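You operate a simulated robot arm through the tools that you are given. There is no shell and no other tool. Be economical: measure what you need, move in short steps, check, and stop when the job is done.

You are at the controls of a simulated robot arm. One attempt, no reset.

TASK
Put one of the weights from the top of the brown table on the top of the wall side spool stack. Turn the log knob to 4. Put the blue block in the gd tray. Put one of the round dice from the top of the packing table on the top of the tool bench. Put the short blue cable on the top of the packing table away on the top of the side table. Take the grey filter and leave it on the green panel. Take the short black cable on the top of the packing table and put it away in the inside of the flat tray. Push the left green drawer shut. Put the brass block on the top of the test bench away on the top of the die shelf. The order is free. Set down upright: grey filter.

It is judged by the outcome, as a careful person would: the job done as asked, and still so three seconds after it is handed in. It fails if anything else is knocked over, pushed out of place, dropped, spilled or broken.

THE ROBOT
A 6-joint arm with a two-finger gripper on a trunk, on a base that drives. Base frame: it is fixed to the floor where the robot stands at the start and does not move with it; the origin is under the middle of the robot, x ahead of it, y to its left, z up. Lengths are in cm, angles in degrees, forces in N, time in s.
With the tool pointing down near the work surface it reaches from about 30 to 74 cm from the robot's upright axis, wherever it stands. Its first joint turns from -166.0 to 166.0 degrees. Places, roughly: blue block (3x3x3 cm) [50, 50, 80]; brass block [25, 450, 100]; green panel (9x9x1 cm) [-90, 350, 80]; grey filter (6x6x10 cm) [-130, 330, 80]; inside of the flat tray (19x15 cm) [438, 646, 76]; left green drawer [-140, 410, 70]; log knob [60, 0, 80]; round die [-125, 325, 75]; short black cable [-75, 375, 75]; short blue cable [-75, 325, 75]; top of the die shelf (34x18 cm) [-468, 6, 72]; top of the side table [420, 660, 80]; top of the tool bench [240, 670, 80]; top of the wall side spool stack (18x18 cm) [-56, -186, 94]; tray (19x15 cm) [450, -144, 52]; weight [50, 0, 75]. Payload 1.57 kg.
The TCP is the grasp point between the finger pads, 2.1 cm short of the fingertips. In the tool frame z runs along the fingers and y along their closing line. The gripper opens to 7 cm. The gripper's body begins 5 cm behind the TCP.
Orientation is told as [roll, pitch, yaw] about the base's x, y, z axes, in that order, counted from this pose: with the fingers straight down and closing along the base's y, the tool's x points along the base's -x, its y along +y and its z along -z.

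THE INTERFACE
- The arm moves only by the tool servo_tool. Its argument "steps" is a list that holds one entry, the list of rows, each a list of 7 numbers: the turn, a rotation vector about the tool's x, y, z in units of 4 degrees (1.0 is 4 degrees), then the shift along the tool's x, y, z in units of 50 mm (1.0 is 50 mm), then the closure, from 0 (fully open) to 1 (shut). In form: [[[rx, ry, rz, x, y, z, fingers], ...]]. A call has 1 to 8 rows; each row shifts and turns the commanded pose from where the row before left it, along the tool's axes as they then stand. A call with a number of a shift or a turn outside -1 to 1 is refused whole. Rows are played at 5 a second. More than 5 cm and 8.6 degrees between two rows, or a gripper value outside its range, and nothing of the call is played. A pose out of reach is approached as far as the arm can. The call stops where the force on the tool passes 40 N (or 10 N more than at its start, if that is more) or the arm is blocked; 0.2 s more then pass. Each finger halts on what it meets, pressing with about 30 N; the grip force reading is that of the motor and also rises with nothing between the fingers. The clock runs only during rows and for 0.2 s after the last one: add rows that do not move to give the fingers time. It gives the time, the measured TCP pose, the force on the tool (base axes), the opening and the grip force at its end, in the units of the frame above (readings bear some noise), with the torque about the TCP (base axes, N m) and any sound that the robot's microphone picked up.
- Cameras (640 x 400 px; columns grow to the right, rows downward): "scene" is now at [1.64, 18.07, 148.38]; the picture's right is [0.33, -0.95, 0.00], its down [-0.68, -0.24, -0.69] and it looks along [0.66, 0.23, -0.72] (base axes); focal length 259 px, centre (320, 200). "wrist" rides on the gripper at [7.9, 0.4, -8.1] in the tool frame; the picture's right is [-0.05, 1.00, 0.00], its down [-0.67, -0.04, -0.74] and it looks along [-0.74, -0.04, 0.67] (tool axes); focal length 256 px, centre (320, 200). There is no depth. A picture from a camera that has moved, and an enlarged one, comes with that camera's place and axes in the base frame and with its lens.
- get_image(camera): a new picture of that camera. No time passes.
- drive_base(legs): drives the robot by 1 to 6 legs, each [ahead, left, turn to the left] in cm, cm and degrees, along the robot's own axes; the way and the turn of a leg run together, so that a leg with both is an arc; at most 150 cm and 180 degrees a leg. The arm and the cameras ride along, it lands a little off, and it stops where it bumps. It gives what a move gives.
- pan_tilt(pan, tilt): turns the head with the scene camera to pan (to the left, within 155 degrees either way) and tilt (down, from -29 to 69), counted from straight ahead of the robot. It gives what a move gives.
- inspect(camera, box): a new picture of the part [left, top, right, bottom] of that camera's present view, enlarged. No time passes.
- finish_job(): hands the job in; it is judged then, once.

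Go step by step. Nothing tells you exact positions but the pictures and the camera data: compare them with the known pose of the tool, close in by small moves and look again before you grip or let go. The budget is 483 turns and 228 pictures, counting those below and the enlarged ones. Unless the task says otherwise, let go and move clear before handing in, and close with one line.

The tools are called after "Request:" as name(argument=value, ...) on one line, values as JSON. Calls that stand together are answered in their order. servo_tool: Moves the arm, as the interface text tells. Its arguments: {"type":"object","properties":{"steps":{"type":"array","items":{"type":"array","items":{"type":"array","items":{"type":"number"}}}}},"required":["steps"]} The other tools are called the same way: drive_base (legs) drives the base; pan_tilt (pan, tilt) turns the head that bears the scene camera; get_image (camera) takes a picture; inspect (camera, box) takes an enlarged picture of a part of a camera's view; finish_job () hands the job in.

At the start:

```text
time_s: 0.0
eef_pos: [38.88, 10.11, 109.13]
orientation: [-0.1, 0.1, 0.0]
contact_force: [-0.9, 0.1, 0.0]
torque: [0.0, -0.01, -0.03]
width: 7.02
finger_force: 0.0
robot x, y, heading: [-0.12, -0.04, 0.0]
head pan, tilt: [19.0, 46.1]
```

scene: 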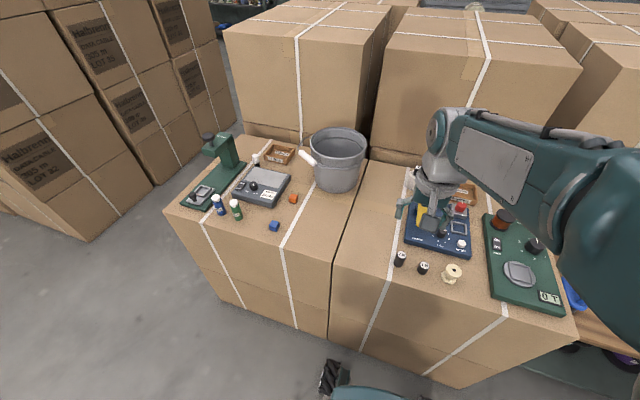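
wrist: 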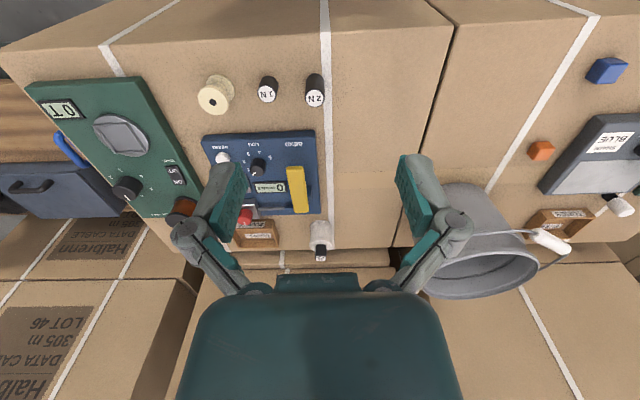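

I see the stack of boxes with the blue device (log knob), weights and the blue block. I'll enlarge the details first.

Request:
inspect(camera="scene", box=[380, 170, 580, 320])

Request:
inspect(camera="wrist", box=[180, 60, 360, 270])

Request:
inspect(camera="scene", box=[160, 110, 360, 250])

```text
2.67 times, centred on (480, 245) of scene
camera zoom: at [1.64, 18.07, 148.38], right [0.33, -0.95, 0.0], down [-0.68, -0.24, -0.69], along [0.66, 0.23, -0.72], focal length 690 px, centre (-107, 80)
```

zoom: 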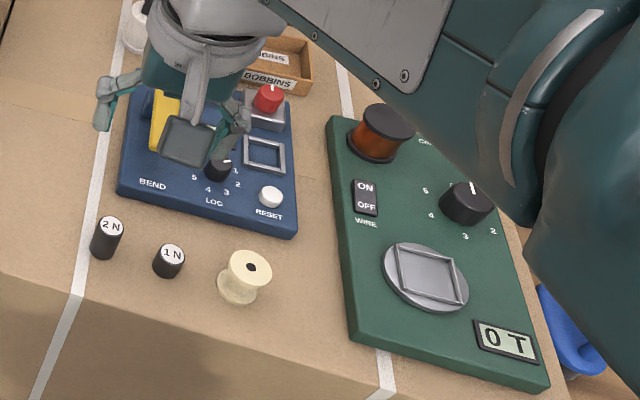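

```text
1.90 times, centred on (270, 165) of wrist
camera zoom: at [30.98, 10.56, 117.25], right [0.05, 1.0, 0.0], down [0.67, -0.03, 0.74], along [0.74, -0.04, -0.67], focal length 488 px, centre (415, 267)
```

zoom: 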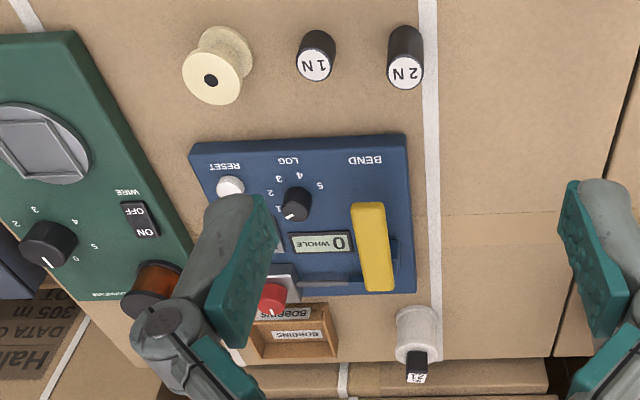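

```text
2.86 times, centred on (260, 180) of scene
camera zoom: at [1.64, 18.07, 148.38], right [0.33, -0.95, 0.0], down [-0.68, -0.24, -0.69], along [0.66, 0.23, -0.72], focal length 740 px, centre (491, 257)
```

zoom: 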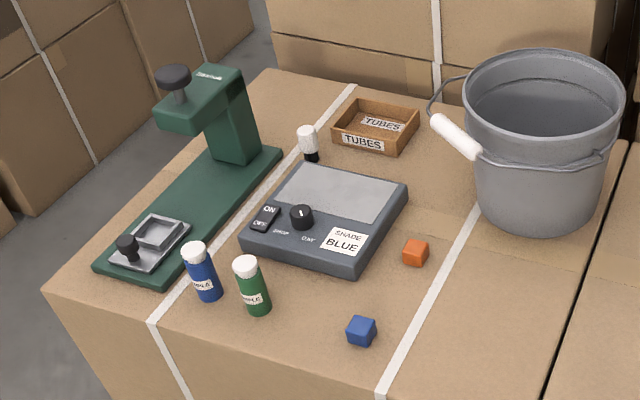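

The weights (1N, 2N) and the blue device with the LOG knob lie ahead near x 48–62, y 0. I'll move above the knob and look with the wrist camera.

Request:
servo_tool(steps=[[[0, 0, 0, -0.5, -0.5, 0.4, 0], [0, 0, 0, -0.5, -0.5, 0.4, 0], [0, 0, 0, -0.5, -0.5, 0.4, 0], [0, 0, 0, -0.5, -0.5, 0.4, 0], [0, 0, 0, -0.5, -0.4, 0.4, 0]]])

Request:
get_image(camera="wrist")

```text
time_s: 1.2
eef_pos: [51.53, -1.92, 99.11]
orientation: [0.1, -0.1, 0.1]
contact_force: [0.5, 0.2, -0.2]
torque: [0.0, 0.0, -0.01]
width: 7.02
finger_force: 0.1
robot x, y, heading: [-0.11, -0.38, 0.4]
head pan, tilt: [19.0, 46.1]
```

```text
222 pictures are left
camera wrist: at [43.49, -1.58, 107.21], right [0.05, 1.0, 0.0], down [0.67, -0.03, 0.74], along [0.74, -0.04, -0.67], focal length 256 px, centre (320, 200)
```

wrist: 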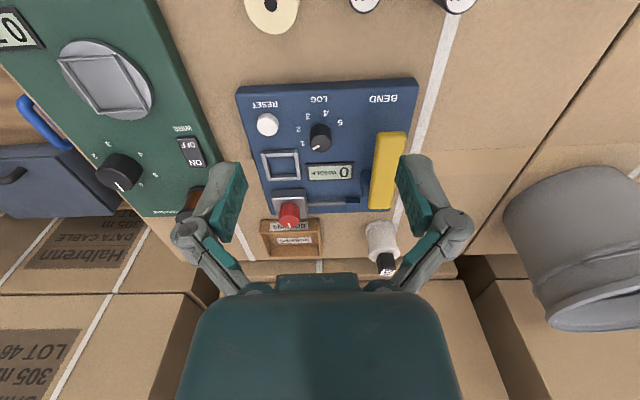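

Request:
servo_tool(steps=[[[0, 0, 0, -0.7, 0, 0.4, 0], [0, 0, 0, -0.7, -0.1, 0.4, 0.2], [0, 0, 0, -0.6, 0, 0.4, 0.3]]])

Request:
inspect(camera="wrist", box=[220, 80, 420, 240])

```text
time_s: 2.0
eef_pos: [61.38, -2.35, 93.08]
orientation: [0.0, 0.0, -0.1]
contact_force: [0.4, -1.0, 0.0]
torque: [-0.04, -0.04, 0.02]
width: 4.92
finger_force: 0.1
robot x, y, heading: [-0.36, 0.26, 0.2]
head pan, tilt: [19.0, 46.1]
```

```text
2.50 times, centred on (320, 160) of wrist
camera zoom: at [53.43, -1.94, 101.26], right [0.05, 1.0, 0.0], down [0.67, -0.03, 0.74], along [0.74, -0.04, -0.67], focal length 640 px, centre (320, 300)
```

zoom: 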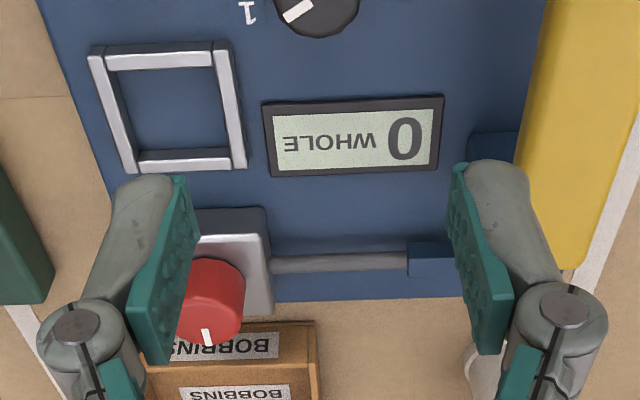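

Request:
inspect(camera="wrist", box=[240, 20, 400, 120])

```text
4.00 times, centred on (320, 70) of wrist
camera zoom: at [53.43, -1.94, 101.26], right [0.05, 1.0, 0.0], down [0.67, -0.03, 0.74], along [0.74, -0.04, -0.67], focal length 1024 px, centre (320, 720)
```

zoom: 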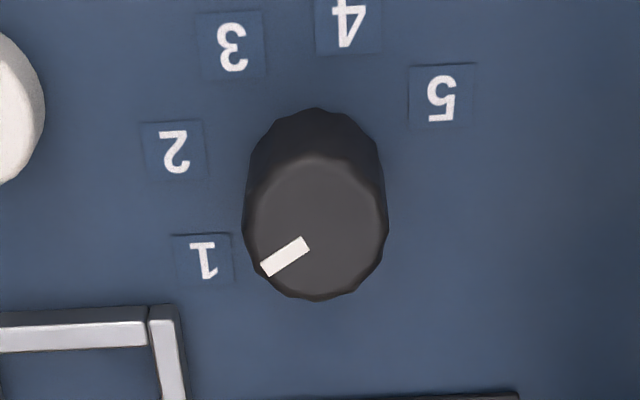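

The knob sits at about (61.4, -2.4), top z≈82, pointing to 1; position 4 is about 143° clockwise. I'll descend and grip it.

Request:
servo_tool(steps=[[[0, 0, 0, 0, -0.02, 0.7, 0.3], [0, 0, 0, 0, 0, 0.7, 0.3], [0, 0, 0, 0, 0, 0.6, 0.3], [0, 0, 0, 0, 0, 0.1, 0.3]]])

Request:
get_image(camera="wrist")

Request:
get_image(camera="scene")

```text
time_s: 3.0
eef_pos: [61.39, -2.51, 82.53]
orientation: [0.0, 0.0, 0.0]
contact_force: [-0.7, 0.6, -1.0]
torque: [-0.02, 0.0, -0.04]
width: 4.89
finger_force: 0.0
robot x, y, heading: [-0.38, -0.26, 0.2]
head pan, tilt: [19.0, 46.1]
```

```text
219 pictures are left
camera wrist: at [53.48, -2.07, 90.68], right [0.05, 1.0, 0.0], down [0.67, -0.04, 0.74], along [0.74, -0.04, -0.67], focal length 256 px, centre (320, 200)
```

wrist: 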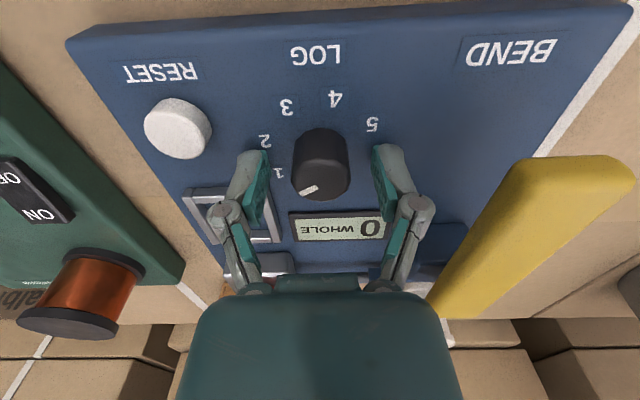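

```text
218 pictures are left
camera scene: at [1.78, 18.01, 148.38], right [0.33, -0.95, 0.0], down [-0.68, -0.24, -0.69], along [0.65, 0.23, -0.72], focal length 259 px, centre (320, 200)
```

scene: 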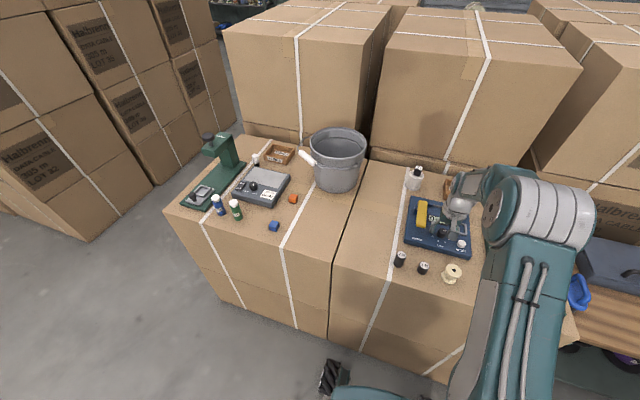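

Request:
servo_tool(steps=[[[0, 0, 0, 0, 0, 0.16, 0.3], [0, 0, 0, 0, 0, 0, 0.8], [0, 0, 0, 0, 0, 0, 0.8], [0, 0, 0, 0, 0, 0, 0.8], [1, 0, 0, 0, 0, 0, 0.8], [-1, 0, 0, 0, 0, 0, 0.8]]])

```text
time_s: 3.6
eef_pos: [61.6, -2.36, 82.52]
orientation: [0.1, -0.7, 0.1]
contact_force: [-10.2, 1.2, 21.0]
torque: [0.08, 0.52, 0.0]
width: 2.55
finger_force: 32.1
robot x, y, heading: [-0.14, 0.14, -0.2]
head pan, tilt: [19.0, 46.1]
stopped in row 3: the force on the tool passed its limit at 62 N (the readings are from after the stop); the commanded pose is now the measured one
```

Fingers grip the knob (2.55 cm) with tips touching the panel; I'll relieve slightly and start to turn.

Request:
servo_tool(steps=[[[0, 0, 0, 0, 0, -0.04, 0.8], [0, 0, 1, 0, 0, 0, 0.8], [0, 0, 1, 0, 0, 0, 0.8], [0, 0, 1, 0, 0, 0, 0.8], [0, 0, 1, 0, 0, 0, 0.8], [0, 0, 1, 0, 0, 0, 0.8]]])

Request:
get_image(camera="wrist")

```text
time_s: 5.0
eef_pos: [61.56, -2.59, 82.53]
orientation: [0.2, -0.4, -20.1]
contact_force: [-11.0, -11.2, 12.9]
torque: [-0.57, -0.09, 0.09]
width: 2.55
finger_force: 31.8
robot x, y, heading: [-0.28, 0.2, -0.1]
head pan, tilt: [19.0, 46.1]
```

```text
217 pictures are left
camera wrist: at [54.24, 0.5, 90.6], right [0.39, 0.92, 0.0], down [0.61, -0.26, 0.75], along [0.69, -0.29, -0.66], focal length 256 px, centre (320, 200)
```

wrist: 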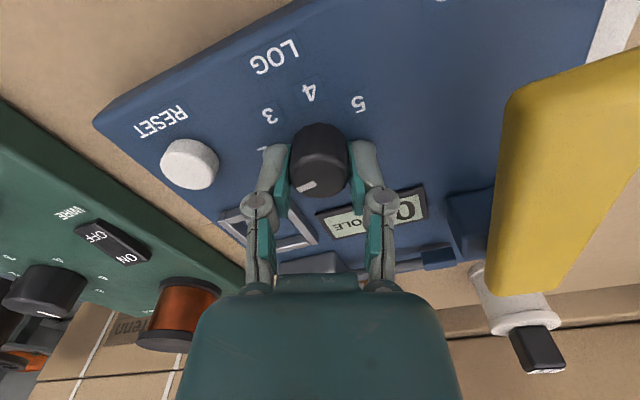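

Request:
servo_tool(steps=[[[0, 0, 1, 0, 0, -0.02, 0.8], [0, 0, 1, 0, 0, 0, 0.8], [0, 0, 1, 0, 0, 0, 0.8], [0, 0, 1, 0, 0, 0, 0.8], [0, 0, 1, 0, 0, 0, 0.8], [0, 0, 1, 0, 0, 0, 0.8], [0, 0, 1, 0, 0, 0, 0.8], [0, 0, 1, 0, 0, 0, 0.8]]])

Request:
servo_tool(steps=[[[0, 0, 1, 0, 0, 0, 0.8], [0, 0, 1, 0, 0, 0, 0.8], [0, 0, 1, 0, 0, 0, 0.8], [0, 0, 1, 0, 0, 0, 0.8], [0, 0, 1, 0, 0, 0, 0.8], [0, 0, 1, 0, 0, 0, 0.8], [0, 0, 1, 0, 0, 0, 0.8], [0, 0, 1, 0, 0, 0, 0.8]]])

Request:
get_image(camera="wrist")

```text
time_s: 6.6
eef_pos: [61.63, -2.86, 82.48]
orientation: [-0.1, -0.3, -47.6]
contact_force: [-3.1, -17.4, 6.1]
torque: [0.15, 0.58, 0.06]
width: 2.54
finger_force: 32.1
robot x, y, heading: [0.06, 0.05, -0.2]
head pan, tilt: [19.0, 46.1]
stopped in row 8: the force on the tool passed its limit at 41 N (the readings are from after the stop); the commanded pose is now the measured one
```

```text
time_s: 8.0
eef_pos: [61.33, -2.76, 82.42]
orientation: [-0.3, -0.3, -70.1]
contact_force: [-7.6, -15.9, 8.4]
torque: [0.39, 0.3, 0.05]
width: 2.56
finger_force: 32.2
robot x, y, heading: [-0.36, 0.04, 0.1]
head pan, tilt: [19.0, 46.1]
stopped in row 6: the force on the tool passed its limit at 41 N (the readings are from after the stop); the commanded pose is now the measured one
```

```text
216 pictures are left
camera wrist: at [59.02, 4.81, 90.61], right [0.96, 0.29, 0.0], down [0.2, -0.63, 0.75], along [0.21, -0.72, -0.66], focal length 256 px, centre (320, 200)
```

wrist: 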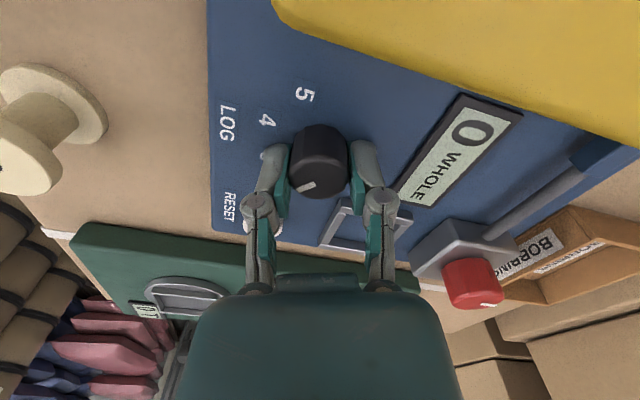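

Request:
servo_tool(steps=[[[0, 0, 0, 0, 0, 0, 0.5], [0, 0, 0, 0.03, 0, 0, 0.5], [0, 0, 0, 0, 0, 0, 0.8], [0, 0, 0, 0, 0, 0, 0.8], [0, 0, 1, 0, 0, 0, 0.8], [0, 0, 1, 0, 0, 0, 0.8], [0, 0, 1, 0, 0, 0, 0.8], [0, 0, 1, 0, 0, 0, 0.8]]])

Request:
servo_tool(steps=[[[0, 0, 1, 0, 0, 0, 0.8], [0, 0, 1, 0, 0, 0, 0.8], [0, 0, 1, 0, 0, 0, 0.8], [0, 0, 1, 0, 0, 0, 0.8], [0, 0, 1, 0, 0, 0, 0.8], [0, 0, 1, 0, 0, 0, 0.8], [0, 0, 1, 0, 0, 0, 0.8], [0, 0, 1, 0, 0, 0, 0.8]]])

Request:
get_image(camera="wrist")

```text
time_s: 9.8
eef_pos: [61.22, -2.47, 82.49]
orientation: [-0.1, -0.3, -86.1]
contact_force: [-24.2, -2.3, 14.9]
torque: [0.74, 0.44, 0.01]
width: 2.59
finger_force: 31.7
robot x, y, heading: [0.04, 0.09, 0.3]
head pan, tilt: [19.0, 46.1]
```

```text
time_s: 11.6
eef_pos: [61.25, -2.47, 82.55]
orientation: [-0.1, -0.4, -118.1]
contact_force: [-30.8, -3.7, 12.2]
torque: [0.17, 0.45, -0.01]
width: 2.55
finger_force: 31.9
robot x, y, heading: [0.02, -0.05, -0.2]
head pan, tilt: [19.0, 46.1]
```

```text
215 pictures are left
camera wrist: at [65.29, 4.39, 90.61], right [0.86, -0.52, 0.0], down [-0.34, -0.57, 0.75], along [-0.39, -0.64, -0.66], focal length 256 px, centre (320, 200)
```

wrist: 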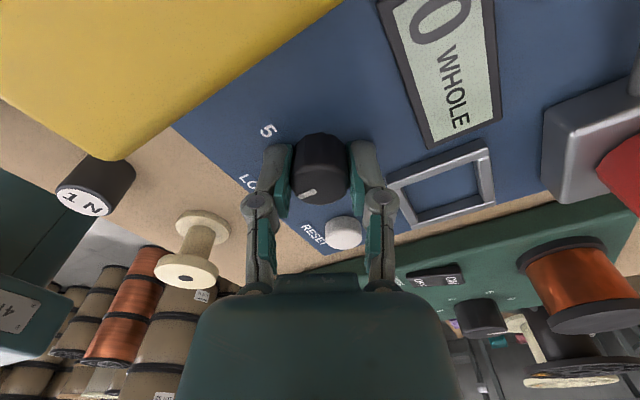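

Request:
servo_tool(steps=[[[0, 0, 1, 0, 0, 0, 0.8], [0, 0, 1, 0, 0, 0, 0.8], [0, 0, 1, 0, 0, 0, 0.8], [0, 0, 1, 0, 0, 0, 0.8], [0, 0, 1, 0, 0, 0, 0.8], [0, 0, 1, 0, 0, 0, 0.8], [0, 0, 0.3, 0, 0, 0, 0.8]]])

Request:
servo_tool(steps=[[[0, 0, 0, 0, 0, 0, 0.3], [0, 0, 0, 0, 0, 0, 0.3], [0, 0, 0, 0, 0, -0.8, 0.3], [0, 0, 0, 0, 0, -0.8, 0.3], [0, 0, 0, 0, 0, -0.8, 0.3]]])

Request:
get_image(camera="wrist")

```text
time_s: 13.2
eef_pos: [61.23, -2.48, 82.48]
orientation: [0.0, -0.3, -143.3]
contact_force: [-28.1, 0.8, 11.3]
torque: [0.16, 0.56, 0.05]
width: 2.57
finger_force: 31.9
robot x, y, heading: [-0.37, 0.13, -0.1]
head pan, tilt: [19.0, 46.1]
```

```text
time_s: 14.4
eef_pos: [61.35, -2.45, 94.52]
orientation: [0.2, -0.2, -143.2]
contact_force: [1.1, -0.1, -0.1]
torque: [0.04, 0.01, 0.0]
width: 4.91
finger_force: 0.0
robot x, y, heading: [-0.06, -0.43, 0.1]
head pan, tilt: [19.0, 46.1]
```

```text
214 pictures are left
camera wrist: at [67.96, 2.07, 102.58], right [0.56, -0.83, 0.0], down [-0.55, -0.37, 0.75], along [-0.62, -0.42, -0.66], focal length 256 px, centre (320, 200)
```

wrist: 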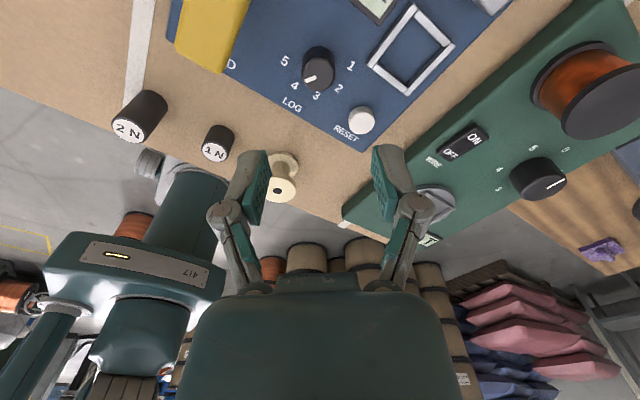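

Request:
inspect(camera="wrist", box=[260, 30, 380, 130])

```text
4.00 times, centred on (320, 80) of wrist
camera zoom: at [67.96, 2.07, 102.58], right [0.56, -0.83, 0.0], down [-0.55, -0.37, 0.75], along [-0.62, -0.42, -0.66], focal length 1024 px, centre (320, 680)
```

zoom: 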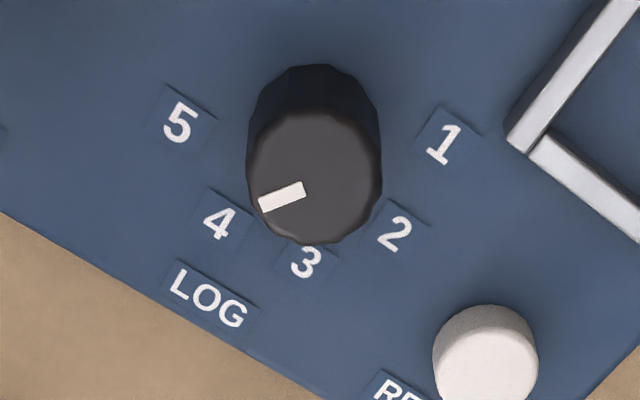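

The pointer is about 10–12° past 4 (labels are spaced about 45°). I'll re-grip and turn back a little.

Request:
servo_tool(steps=[[[0, 0, 0, -0.032, -0.024, 0.8, 0.3], [0, 0, 0, 0, 0, 0.8, 0.3], [0, 0, 0, 0, 0, 0.77, 0.3], [0, 0, 0, 0, 0, 0, 0.8], [0, 0, 0, 0, 0, 0, 0.8], [0, 0, -1, 0, 0, 0, 0.8], [0, 0, -1, 0, 0, 0, 0.8], [0, 0, -0.75, 0, 0, 0, 0.8]]])

Request:
servo_tool(steps=[[[0, 0, 0, 0, 0, 0, 0.3], [0, 0, 0, 0, 0, 0, 0.3], [0, 0, 0, 0, 0, -0.8, 0.3], [0, 0, 0, 0, 0, -0.8, 0.3], [0, 0, 0, 0, 0, -0.8, 0.3]]])

Request:
inspect(camera="wrist", box=[260, 30, 380, 130])

```text
time_s: 16.2
eef_pos: [61.33, -2.32, 82.78]
orientation: [0.2, -0.2, -132.2]
contact_force: [1.6, 0.7, 6.4]
torque: [0.61, -0.55, -0.02]
width: 2.57
finger_force: 31.8
robot x, y, heading: [0.16, -0.05, -0.3]
head pan, tilt: [19.0, 46.1]
```

```text
time_s: 17.4
eef_pos: [61.17, -2.42, 94.67]
orientation: [0.1, -0.3, -132.1]
contact_force: [-0.4, 0.2, -0.5]
torque: [0.0, 0.0, 0.0]
width: 4.88
finger_force: 0.0
robot x, y, heading: [0.36, 0.22, 0.0]
head pan, tilt: [19.0, 46.1]
```

```text
4.00 times, centred on (320, 80) of wrist
camera zoom: at [66.77, 3.29, 102.77], right [0.7, -0.71, 0.0], down [-0.47, -0.47, 0.75], along [-0.53, -0.53, -0.66], focal length 1024 px, centre (320, 680)
```

zoom: 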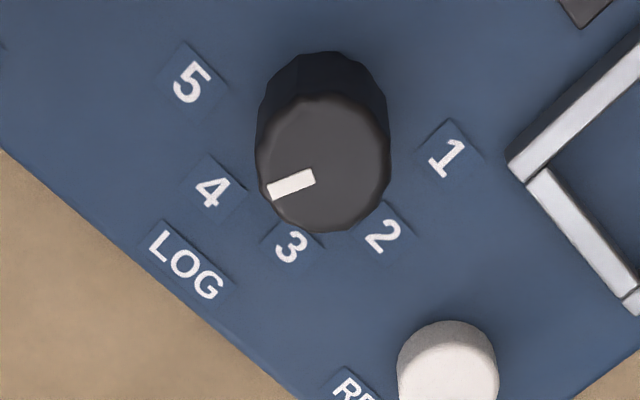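

Request:
inspect(camera="scene", box=[400, 200, 480, 260])

```text
6.67 times, centred on (440, 230) of scene
camera zoom: at [1.74, 17.97, 148.39], right [0.33, -0.95, 0.0], down [-0.68, -0.23, -0.69], along [0.65, 0.23, -0.72], focal length 1726 px, centre (-480, 0)
```

zoom: 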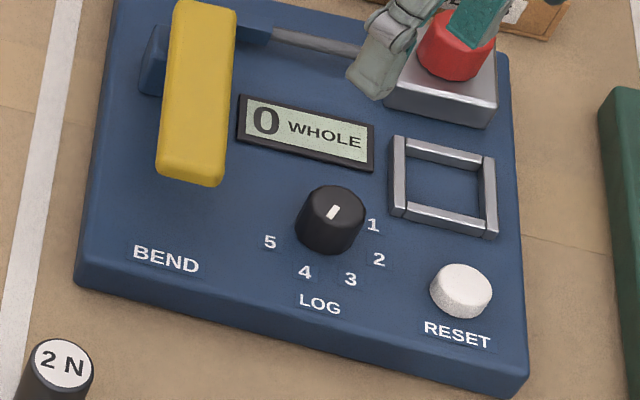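

Request:
inspect(camera="scene", box=[428, 220, 452, 236])

Request:
inspect(camera="wrist", box=[290, 35, 350, 85])

```text
16.00 times, centred on (440, 228) of scene
camera zoom: at [1.74, 17.97, 148.39], right [0.33, -0.95, 0.0], down [-0.68, -0.23, -0.69], along [0.65, 0.23, -0.72], focal length 4142 px, centre (-1600, -248)
```

zoom: 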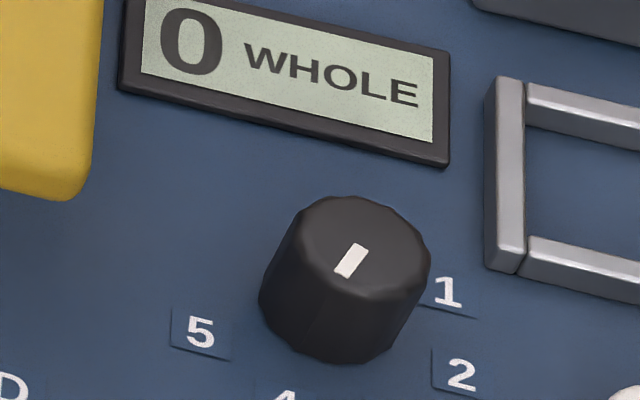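

```text
8.00 times, centred on (320, 60) of wrist
camera zoom: at [66.77, 3.29, 102.77], right [0.7, -0.71, 0.0], down [-0.47, -0.47, 0.75], along [-0.53, -0.53, -0.66], focal length 2048 px, centre (320, 1320)
```

zoom: 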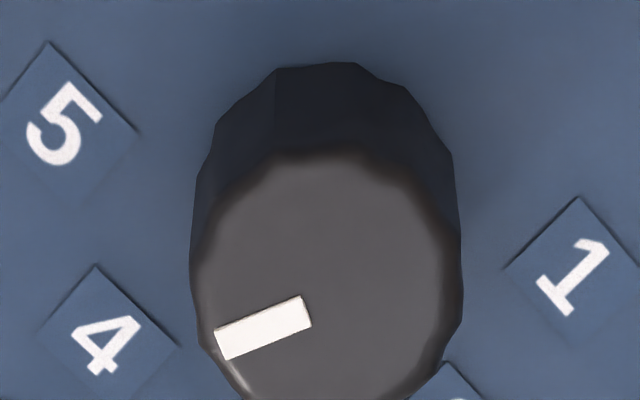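

The mark is at ≈154° while label 4 is at ≈165.6°, so I'll turn back another ≈11°.

Request:
servo_tool(steps=[[[0, 0, 0, 0, 0, 0.8, 0.3], [0, 0, 0, 0, 0, 0.8, 0.3], [0, 0, 0, 0, 0, 0.77, 0.3], [0, 0, 0, 0, 0, 0, 0.8], [0, 0, 0, 0, 0, 0, 0.8], [0, 0, -1, 0, 0, 0, 0.8], [0, 0, -1, 0, 0, 0, 0.8], [0, 0, -0.75, 0, 0, 0, 0.8]]])

Request:
servo_tool(steps=[[[0, 0, 0, 0, 0, 0, 0.3], [0, 0, 0, 0, 0, 0, 0.3], [0, 0, 0, 0, 0, -0.8, 0.3], [0, 0, 0, 0, 0, -0.8, 0.3], [0, 0, 0, 0, 0, -0.8, 0.3]]])

Request:
inspect(camera="wrist", box=[260, 30, 380, 130])

Request:
inspect(camera="scene", box=[424, 220, 456, 240])

```text
time_s: 19.2
eef_pos: [61.32, -2.38, 82.68]
orientation: [0.3, -0.3, -121.2]
contact_force: [6.2, -0.8, 2.6]
torque: [0.81, -0.55, -0.05]
width: 2.57
finger_force: 32.6
robot x, y, heading: [0.03, -0.07, -0.3]
head pan, tilt: [19.0, 46.1]
```

```text
time_s: 20.4
eef_pos: [61.13, -2.27, 94.65]
orientation: [0.1, -0.3, -121.2]
contact_force: [0.0, -0.4, 0.2]
torque: [-0.02, 0.02, -0.03]
width: 4.88
finger_force: 0.0
robot x, y, heading: [-0.43, 0.02, -0.2]
head pan, tilt: [19.0, 46.1]
```

```text
4.00 times, centred on (320, 80) of wrist
camera zoom: at [65.61, 4.27, 102.84], right [0.83, -0.56, 0.0], down [-0.37, -0.55, 0.75], along [-0.42, -0.62, -0.66], focal length 1024 px, centre (320, 680)
```

zoom: 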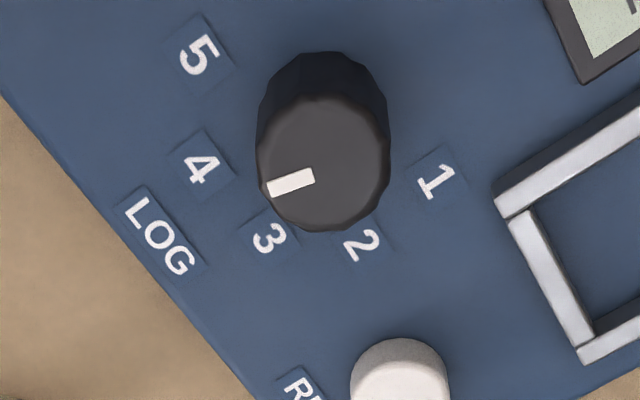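

```text
16.00 times, centred on (440, 230) of scene
camera zoom: at [1.74, 17.97, 148.38], right [0.33, -0.95, 0.0], down [-0.68, -0.23, -0.69], along [0.65, 0.23, -0.72], focal length 4142 px, centre (-1600, -280)
```

zoom: 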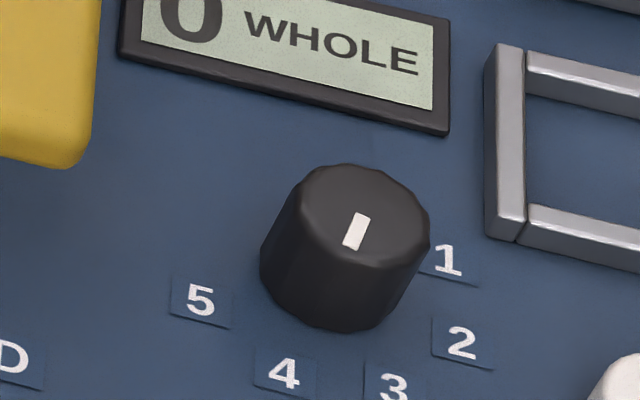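

The knob now reads 4. I'll unwind the wrist.

Request:
servo_tool(steps=[[[0, 0, -1, 0, 0, 0, 0.3], [0, 0, -1, 0, 0, 0, 0.3], [0, 0, -1, 0, 0, 0, 0.3], [0, 0, -1, 0, 0, 0, 0.3], [0, 0, -1, 0, 0, 0, 0.3], [0, 0, -1, 0, 0, 0, 0.3], [0, 0, -1, 0, 0, 0, 0.3], [0, 0, -1, 0, 0, 0, 0.3]]])

Request:
servo_tool(steps=[[[0, 0, -1, 0, 0, 0, 0.3], [0, 0, -1, 0, 0, 0, 0.3], [0, 0, -1, 0, 0, 0, 0.3], [0, 0, -1, 0, 0, 0, 0.3], [0, 0, -1, 0, 0, 0, 0.3], [0, 0, -1, 0, 0, 0, 0.3], [0, 0, -1, 0, 0, 0, 0.3], [0, 0, -1, 0, 0, 0, 0.3]]])

Request:
servo_tool(steps=[[[0, 0, -1, 0, 0, 0, 0.3], [0, 0, -1, 0, 0, 0, 0.3], [0, 0, -1, 0, 0, 0, 0.3], [0, 0, -1, 0, 0, 0, 0.3], [0, 0, -1, 0, 0, 0, 0.3], [0, 0, -1, 0, 0, 0, 0.3], [0, 0, -1, 0, 0, 0, 0.3], [0, 0, -1, 0, 0, 0, 0.3]]])

Request:
servo_tool(steps=[[[0, 0, -1, 0, 0, 0, 0.3], [0, 0, -1, 0, 0, 0, 0.3], [0, 0, -1, 0, 0, 0, 0.3], [0, 0, -1, 0, 0, 0, 0.3], [0, 0, -1, 0, 0, 0, 0.3], [0, 0, -1, 0, 0, 0, 0.3], [0, 0, -0.3, 0, 0, 0, 0.3]]])

Request:
servo_tool(steps=[[[0, 0, 0, 0.7, 0.5, 0, 0.3], [0, 0, 0, 0.7, 0.5, 0, 0.3], [0, 0, 0, 0.7, 0.5, 0, 0.3], [0, 0, 0, 0.6, 0.5, 0, 0.3]]])

Request:
get_image(camera="wrist")

```text
time_s: 22.2
eef_pos: [61.24, -2.34, 94.88]
orientation: [-0.1, -0.3, -89.1]
contact_force: [-0.2, -0.1, 1.1]
torque: [0.0, 0.01, 0.02]
width: 4.9
finger_force: 0.0
robot x, y, heading: [-0.2, -0.08, 0.1]
head pan, tilt: [19.0, 46.1]
```

```text
time_s: 24.0
eef_pos: [61.16, -2.47, 94.85]
orientation: [-0.2, -0.2, -57.2]
contact_force: [0.4, 0.4, -0.2]
torque: [-0.04, -0.01, 0.0]
width: 4.88
finger_force: 0.1
robot x, y, heading: [0.21, -0.04, -0.1]
head pan, tilt: [19.0, 46.1]
```

```text
time_s: 25.8
eef_pos: [61.09, -2.33, 94.85]
orientation: [-0.3, -0.1, -25.0]
contact_force: [0.1, 0.3, -1.0]
torque: [0.0, -0.02, 0.02]
width: 4.93
finger_force: 0.0
robot x, y, heading: [0.23, 0.36, -0.2]
head pan, tilt: [19.0, 46.1]
```

```text
time_s: 27.4
eef_pos: [61.19, -2.37, 94.79]
orientation: [-0.3, 0.1, 0.1]
contact_force: [-0.2, 0.4, 0.2]
torque: [0.02, -0.05, 0.0]
width: 4.88
finger_force: 0.1
robot x, y, heading: [0.01, -0.34, -0.1]
head pan, tilt: [19.0, 46.1]
```

```text
time_s: 28.4
eef_pos: [47.62, 7.86, 94.69]
orientation: [-0.4, 0.0, 0.0]
contact_force: [-0.1, -0.6, 0.2]
torque: [-0.01, 0.0, -0.03]
width: 4.9
finger_force: 0.0
robot x, y, heading: [0.33, 0.17, -0.3]
head pan, tilt: [19.0, 46.1]
```

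```text
206 pictures are left
camera wrist: at [39.65, 8.25, 102.79], right [0.05, 1.0, -0.01], down [0.67, -0.03, 0.74], along [0.74, -0.04, -0.67], focal length 256 px, centre (320, 200)
```

wrist: 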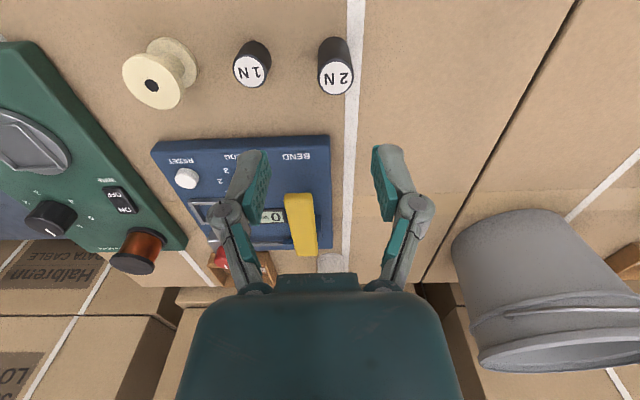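

Request:
servo_tool(steps=[[[0.1, 0, 0, -0.12, 0.2, 0.65, 0.3], [0, 0, 0, 0, 0, 0.65, 0.3]]])

Request:
get_image(camera="wrist")

```text
time_s: 29.0
eef_pos: [48.29, 8.6, 88.2]
orientation: [-0.7, 0.1, 0.0]
contact_force: [0.2, 1.6, -0.5]
torque: [0.01, -0.06, -0.02]
width: 4.89
finger_force: 0.0
robot x, y, heading: [-0.08, 0.15, -0.1]
head pan, tilt: [19.0, 46.1]
```

```text
205 pictures are left
camera wrist: at [40.31, 9.1, 96.38], right [0.05, 1.0, -0.01], down [0.67, -0.03, 0.75], along [0.74, -0.05, -0.67], focal length 256 px, centre (320, 200)
```

wrist: 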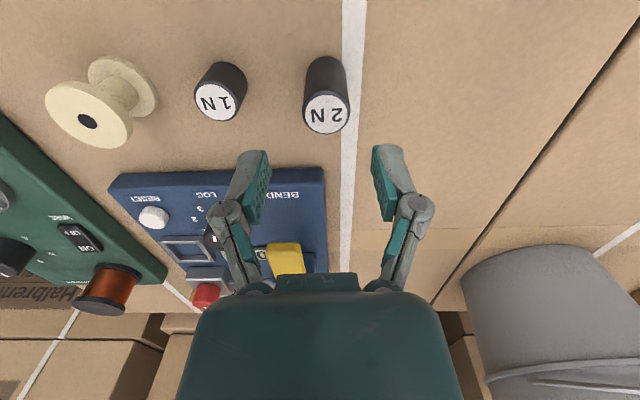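

Request:
servo_tool(steps=[[[-0.17, 0, 0, -0.04, 0.06, 0.7, 0.3], [0, 0, 0, 0, 0, 0.7, 0.3], [0, 0, 0, 0, 0, 0.3, 0.3]]])

Request:
get_image(camera="wrist")

```text
time_s: 29.8
eef_pos: [48.3, 8.83, 79.72]
orientation: [-0.1, 0.0, 0.0]
contact_force: [-0.6, 0.0, 0.9]
torque: [0.02, 0.03, 0.03]
width: 4.89
finger_force: 0.1
robot x, y, heading: [-0.17, 0.02, -0.0]
head pan, tilt: [19.0, 46.1]
```

```text
204 pictures are left
camera wrist: at [40.4, 9.25, 87.92], right [0.05, 1.0, 0.0], down [0.67, -0.03, 0.74], along [0.74, -0.04, -0.67], focal length 256 px, centre (320, 200)
```

wrist: 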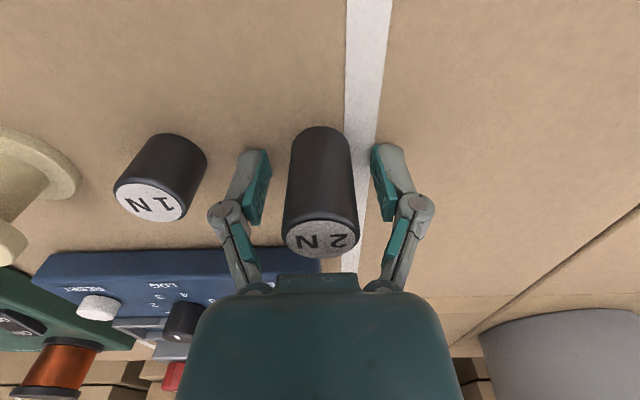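

Request:
servo_tool(steps=[[[0, 0, 0, 0, 0, 0, 0.7], [0, 0, 0, 0, 0, 0, 0.8], [0, 0, 0, 0, 0, 0, 0.8], [0, 0, 0, 0, 0, 0, 0.8], [0, 0, 0, 0, 0, -0.4, 0.8], [0, 0, 0, 0, 0, -0.6, 0.8], [0, 0, 0, 0, 0, -0.9, 0.8], [0, 0, 0, 0, 0, -0.9, 0.8]]])

Request:
get_image(camera="wrist")

Request:
pan_tilt(pan=-106, tilt=20)

Request:
get_image(camera="scene")

```text
time_s: 31.6
eef_pos: [48.4, 8.93, 93.72]
orientation: [-0.1, 0.1, 0.0]
contact_force: [1.3, 0.3, -2.4]
torque: [0.01, -0.01, 0.02]
width: 2.7
finger_force: 29.6
robot x, y, heading: [0.02, -0.42, 0.0]
head pan, tilt: [19.0, 46.1]
```

```text
203 pictures are left
camera wrist: at [40.46, 9.31, 101.86], right [0.05, 1.0, 0.0], down [0.67, -0.03, 0.74], along [0.74, -0.04, -0.67], focal length 256 px, centre (320, 200)
```

wrist: 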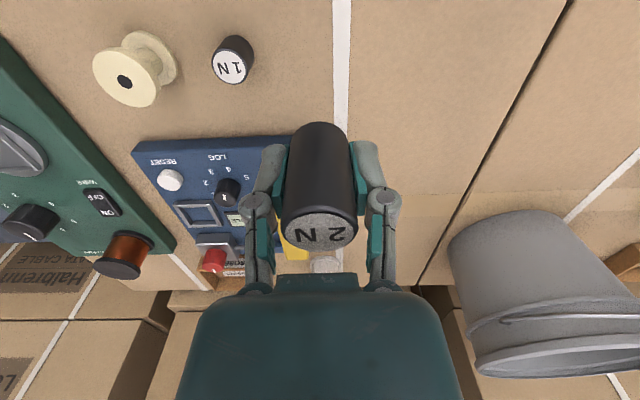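

```text
time_s: 33.6
eef_pos: [48.44, 9.11, 93.65]
orientation: [-0.1, 0.2, -0.1]
contact_force: [0.0, -0.4, -2.2]
torque: [-0.03, -0.02, -0.01]
width: 2.72
finger_force: 30.0
robot x, y, heading: [-0.2, 0.09, 0.1]
head pan, tilt: [-106.0, 20.0]
```

```text
202 pictures are left
camera scene: at [-8.49, 6.46, 152.42], right [-0.96, 0.28, 0.0], down [0.09, 0.33, -0.94], along [-0.26, -0.9, -0.34], focal length 259 px, centre (320, 200)
```

scene: 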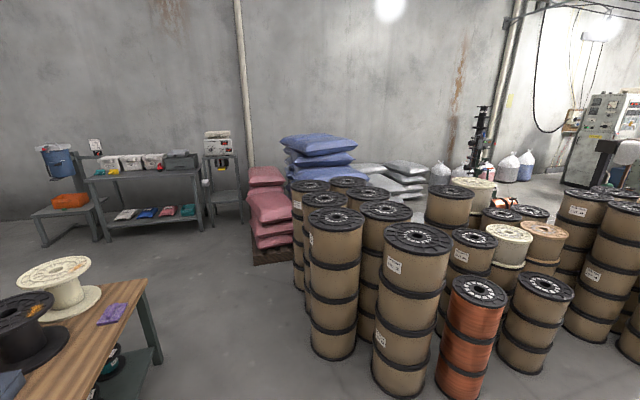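

Request:
inspect(camera="scene", box=[280, 160, 440, 280])

Request:
inspect(camera="scene", box=[400, 150, 640, 340])

```text
3.33 times, centred on (360, 220) of scene
camera zoom: at [-8.49, 6.46, 152.42], right [-0.96, 0.28, 0.0], down [0.09, 0.33, -0.94], along [-0.26, -0.9, -0.34], focal length 863 px, centre (187, 133)
```

zoom: 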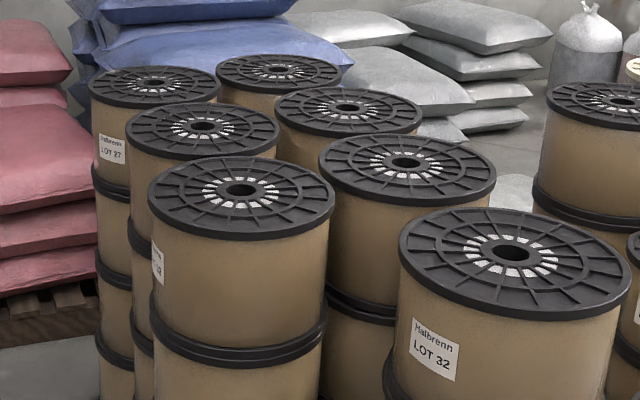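

```text
2.11 times, centred on (520, 245) of scene
camera zoom: at [-8.49, 6.46, 152.42], right [-0.96, 0.28, 0.0], down [0.09, 0.33, -0.94], along [-0.26, -0.9, -0.34], focal length 545 px, centre (-101, 105)
```

zoom: 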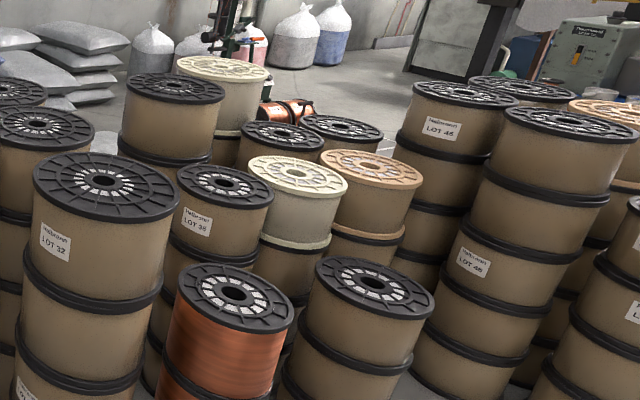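

Weight held. The wall-side stack fits the hindmost one in the near column at (-56,-186). I'll lift and check behind before driving.

Request:
servo_tool(steps=[[[0, 0, 0, 0.4, 0, -0.8, 0.8], [0, 0, 0, 0.6, 0, -0.7, 0.8], [0, 0, 0, 0.8, 0, -0.5, 0.8], [0, 0, 0, 0.3, 0, -0.6, 0.8]]])

Request:
pan_tilt(pan=-150, tilt=40)

Request:
get_image(camera="scene")

Request:
pan_tilt(pan=-80, tilt=50)

Request:
get_image(camera="scene")

```text
time_s: 34.6
eef_pos: [37.9, 8.83, 106.75]
orientation: [-0.1, 0.1, 0.0]
contact_force: [0.9, -0.5, -2.4]
torque: [0.02, 0.0, 0.02]
width: 2.73
finger_force: 30.2
robot x, y, heading: [-0.07, -0.21, -0.0]
head pan, tilt: [-106.0, 20.0]
```

```text
time_s: 35.8
eef_pos: [37.96, 8.97, 106.72]
orientation: [-0.1, 0.0, 0.0]
contact_force: [0.1, -0.6, -2.3]
torque: [-0.01, 0.0, -0.02]
width: 2.73
finger_force: 29.6
robot x, y, heading: [-0.12, 0.13, -0.0]
head pan, tilt: [-150.0, 40.0]
```

```text
199 pictures are left
camera scene: at [-13.36, 11.15, 149.28], right [-0.5, 0.87, 0.0], down [0.56, 0.32, -0.77], along [-0.66, -0.38, -0.64], focal length 259 px, centre (320, 200)
```

scene: 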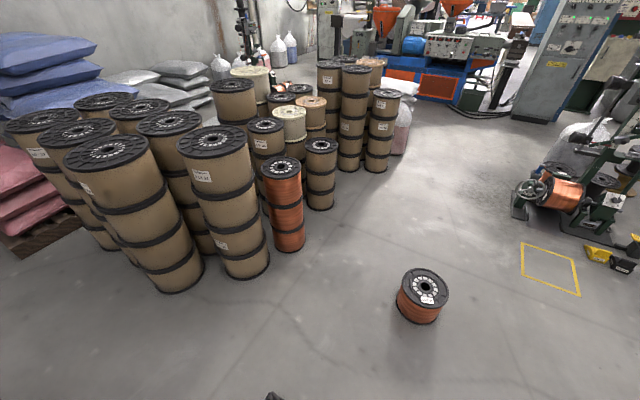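

```text
time_s: 37.2
eef_pos: [38.03, 8.9, 106.69]
orientation: [-0.2, 0.0, -0.1]
contact_force: [0.0, -0.5, -2.0]
torque: [-0.02, 0.01, 0.03]
width: 2.71
finger_force: 30.5
robot x, y, heading: [-0.02, 0.03, -0.1]
head pan, tilt: [-80.0, 50.0]
```

```text
198 pictures are left
camera scene: at [-4.67, 7.81, 147.86], right [-0.99, -0.17, 0.0], down [-0.13, 0.75, -0.64], along [0.11, -0.63, -0.77], focal length 259 px, centre (320, 200)
```

scene: 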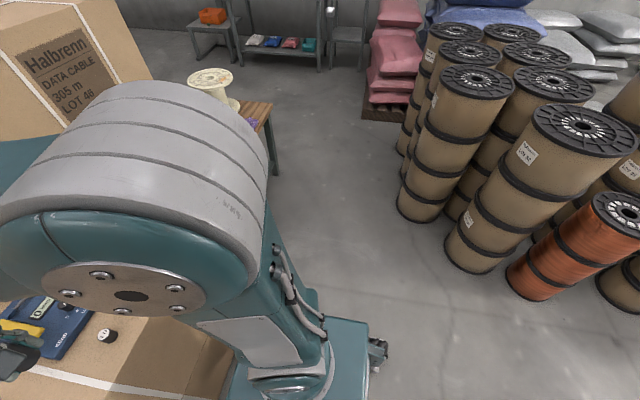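

Request:
drive_base(legs=[[-8, 0, 0], [0, 0, -90], [84, 5, 0], [80, 5, 0]])

Request:
get_image(camera="scene")

```text
time_s: 50.0
eef_pos: [12.14, -202.3, 106.77]
orientation: [-0.1, -0.1, -89.5]
contact_force: [0.0, -0.1, -3.0]
torque: [-0.04, -0.01, 0.01]
width: 2.72
finger_force: 30.2
robot x, y, heading: [2.81, -164.74, -89.4]
head pan, tilt: [-80.0, 50.0]
```

```text
197 pictures are left
camera scene: at [10.74, -160.03, 147.86], right [-0.18, 0.98, 0.0], down [0.75, 0.14, -0.64], along [-0.63, -0.12, -0.77], focal length 259 px, centre (320, 200)
```

scene: 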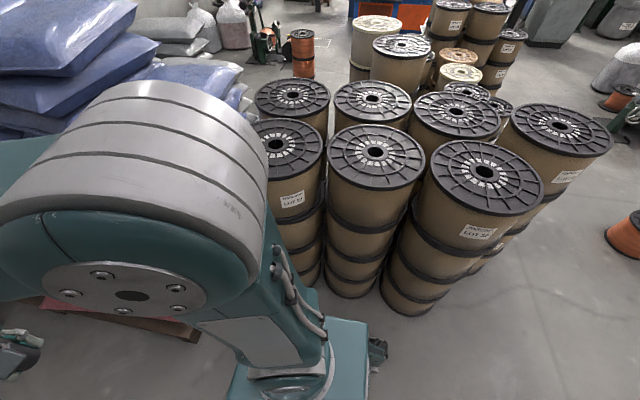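

Request:
drive_base(legs=[[0, 0, -79]])

Request:
servo_tool(steps=[[[0, 0, 0, -0.8, 0, 0, 0.8], [0, 0, 0, -0.8, 0, 0, 0.8], [0, 0, 0, -0.8, 0, 0, 0.8], [0, 0, 0, -0.8, 0, 0, 0.8], [0, 0, 0, -0.8, 0, 0, 0.8]]])

Request:
get_image(camera="wrist")

```text
time_s: 53.8
eef_pos: [-32.53, -180.77, 106.75]
orientation: [-0.1, -0.1, -168.8]
contact_force: [0.2, 0.9, -2.0]
torque: [0.01, -0.01, 0.01]
width: 2.71
finger_force: 29.7
robot x, y, heading: [2.85, -164.52, -168.6]
head pan, tilt: [-80.0, 50.0]
```

```text
time_s: 55.0
eef_pos: [-52.13, -184.55, 106.62]
orientation: [-0.2, 0.0, -168.8]
contact_force: [0.2, -0.1, -0.7]
torque: [0.0, 0.03, -0.01]
width: 2.72
finger_force: 30.1
robot x, y, heading: [2.93, -164.3, -169.0]
head pan, tilt: [-80.0, 50.0]
```

```text
196 pictures are left
camera wrist: at [-44.39, -183.45, 114.85], right [0.14, -0.99, 0.0], down [-0.66, -0.1, 0.74], along [-0.74, -0.1, -0.67], focal length 256 px, centre (320, 200)
```

wrist: 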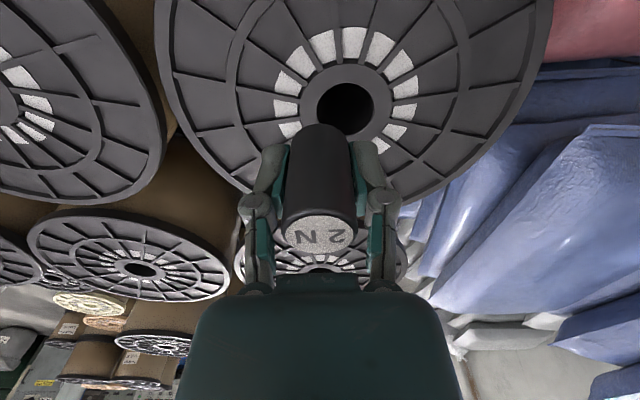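

Request:
inspect(camera="wrist", box=[200, 0, 480, 180])

Request:
inspect(camera="scene", box=[0, 0, 640, 400])

```text
2.22 times, centred on (340, 90) of wrist
camera zoom: at [-44.39, -183.45, 114.85], right [0.14, -0.99, 0.0], down [-0.66, -0.1, 0.74], along [-0.74, -0.1, -0.67], focal length 569 px, centre (276, 444)
```

zoom: 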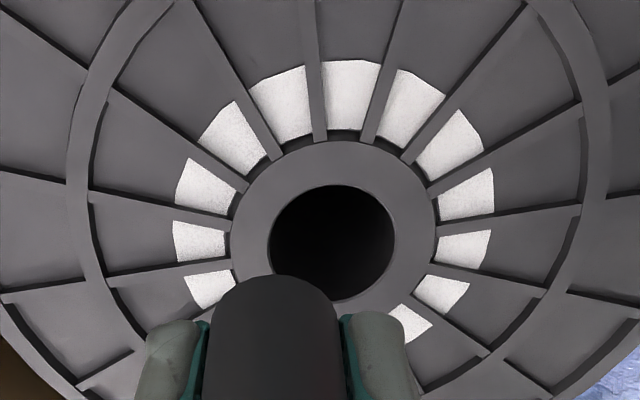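

```text
1.00 times, centred on (320, 200) of scene (not enlarged: the box is as wide or as high as the picture)
camera zoom: at [8.73, -171.57, 147.86], right [0.93, 0.36, 0.0], down [0.28, -0.71, -0.64], along [-0.23, 0.6, -0.77], focal length 259 px, centre (320, 200)
```

zoom: 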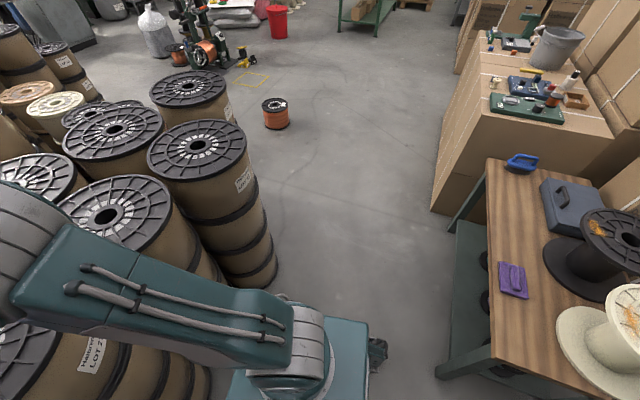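

I'll set the weight in a flat cell of the flange, near side of hub, at about (-50,-183.9). Descending carefully.

Request:
servo_tool(steps=[[[0, 0, 0, 0.44, -0.045, 0, 0.8], [0, 0, 0, 0, 0, 0.5, 0.8], [0, 0, 0, 0, 0, 0.5, 0.8], [0, 0, 0, 0, 0, 0.5, 0.8]]])

Request:
get_image(camera="wrist")

```text
time_s: 56.0
eef_pos: [-50.01, -184.06, 99.15]
orientation: [-0.1, 0.0, -168.9]
contact_force: [-0.2, 0.6, -2.3]
torque: [0.0, -0.01, 0.04]
width: 2.74
finger_force: 29.9
robot x, y, heading: [2.93, -164.58, -168.8]
head pan, tilt: [-80.0, 50.0]
```

```text
193 pictures are left
camera wrist: at [-42.24, -182.87, 107.31], right [0.14, -0.99, 0.0], down [-0.66, -0.1, 0.74], along [-0.74, -0.11, -0.67], focal length 256 px, centre (320, 200)
```

wrist: 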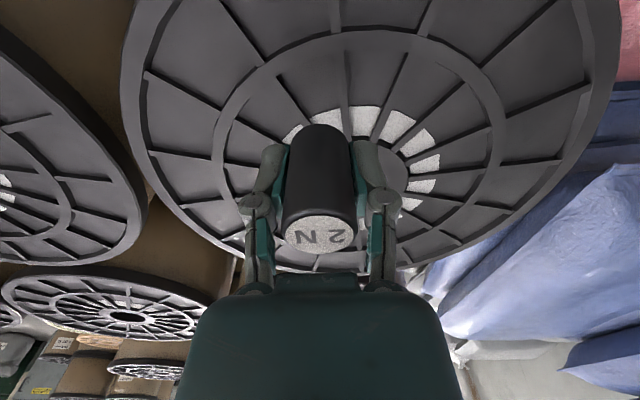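

Request:
servo_tool(steps=[[[0, 0, 0, 0, 0, 0.08, 0.8], [0, 0, 0, 0, 0, 0.08, 0.8], [0, 0, 0, 0, 0, 0.06, 0.8]]])

Request:
servo_tool(steps=[[[0, 0, 0, 0, 0, 0.04, 0.8], [0, 0, 0, 0, 0, 0.04, 0.8]]])

Request:
servo_tool(steps=[[[0, 0, 0, 0, 0, 0.04, 0.8], [0, 0, 0, 0, 0, 0.04, 0.8]]])

```text
time_s: 56.8
eef_pos: [-50.04, -183.96, 98.05]
orientation: [-0.1, 0.1, -168.8]
contact_force: [0.4, 0.8, -1.5]
torque: [-0.02, 0.04, 0.0]
width: 2.74
finger_force: 29.9
robot x, y, heading: [3.08, -164.43, -168.9]
head pan, tilt: [-80.0, 50.0]
```

```text
time_s: 57.4
eef_pos: [-50.01, -183.95, 97.69]
orientation: [0.0, 0.1, -168.9]
contact_force: [-0.7, -0.2, -2.2]
torque: [0.02, 0.02, 0.02]
width: 2.69
finger_force: 29.8
robot x, y, heading: [3.02, -164.26, -168.7]
head pan, tilt: [-80.0, 50.0]
```

```text
time_s: 58.0
eef_pos: [-50.06, -183.99, 97.24]
orientation: [-0.1, 0.0, -168.9]
contact_force: [0.0, 1.2, -2.4]
torque: [0.01, 0.0, -0.03]
width: 2.71
finger_force: 30.1
robot x, y, heading: [2.81, -164.4, -168.9]
head pan, tilt: [-80.0, 50.0]
```

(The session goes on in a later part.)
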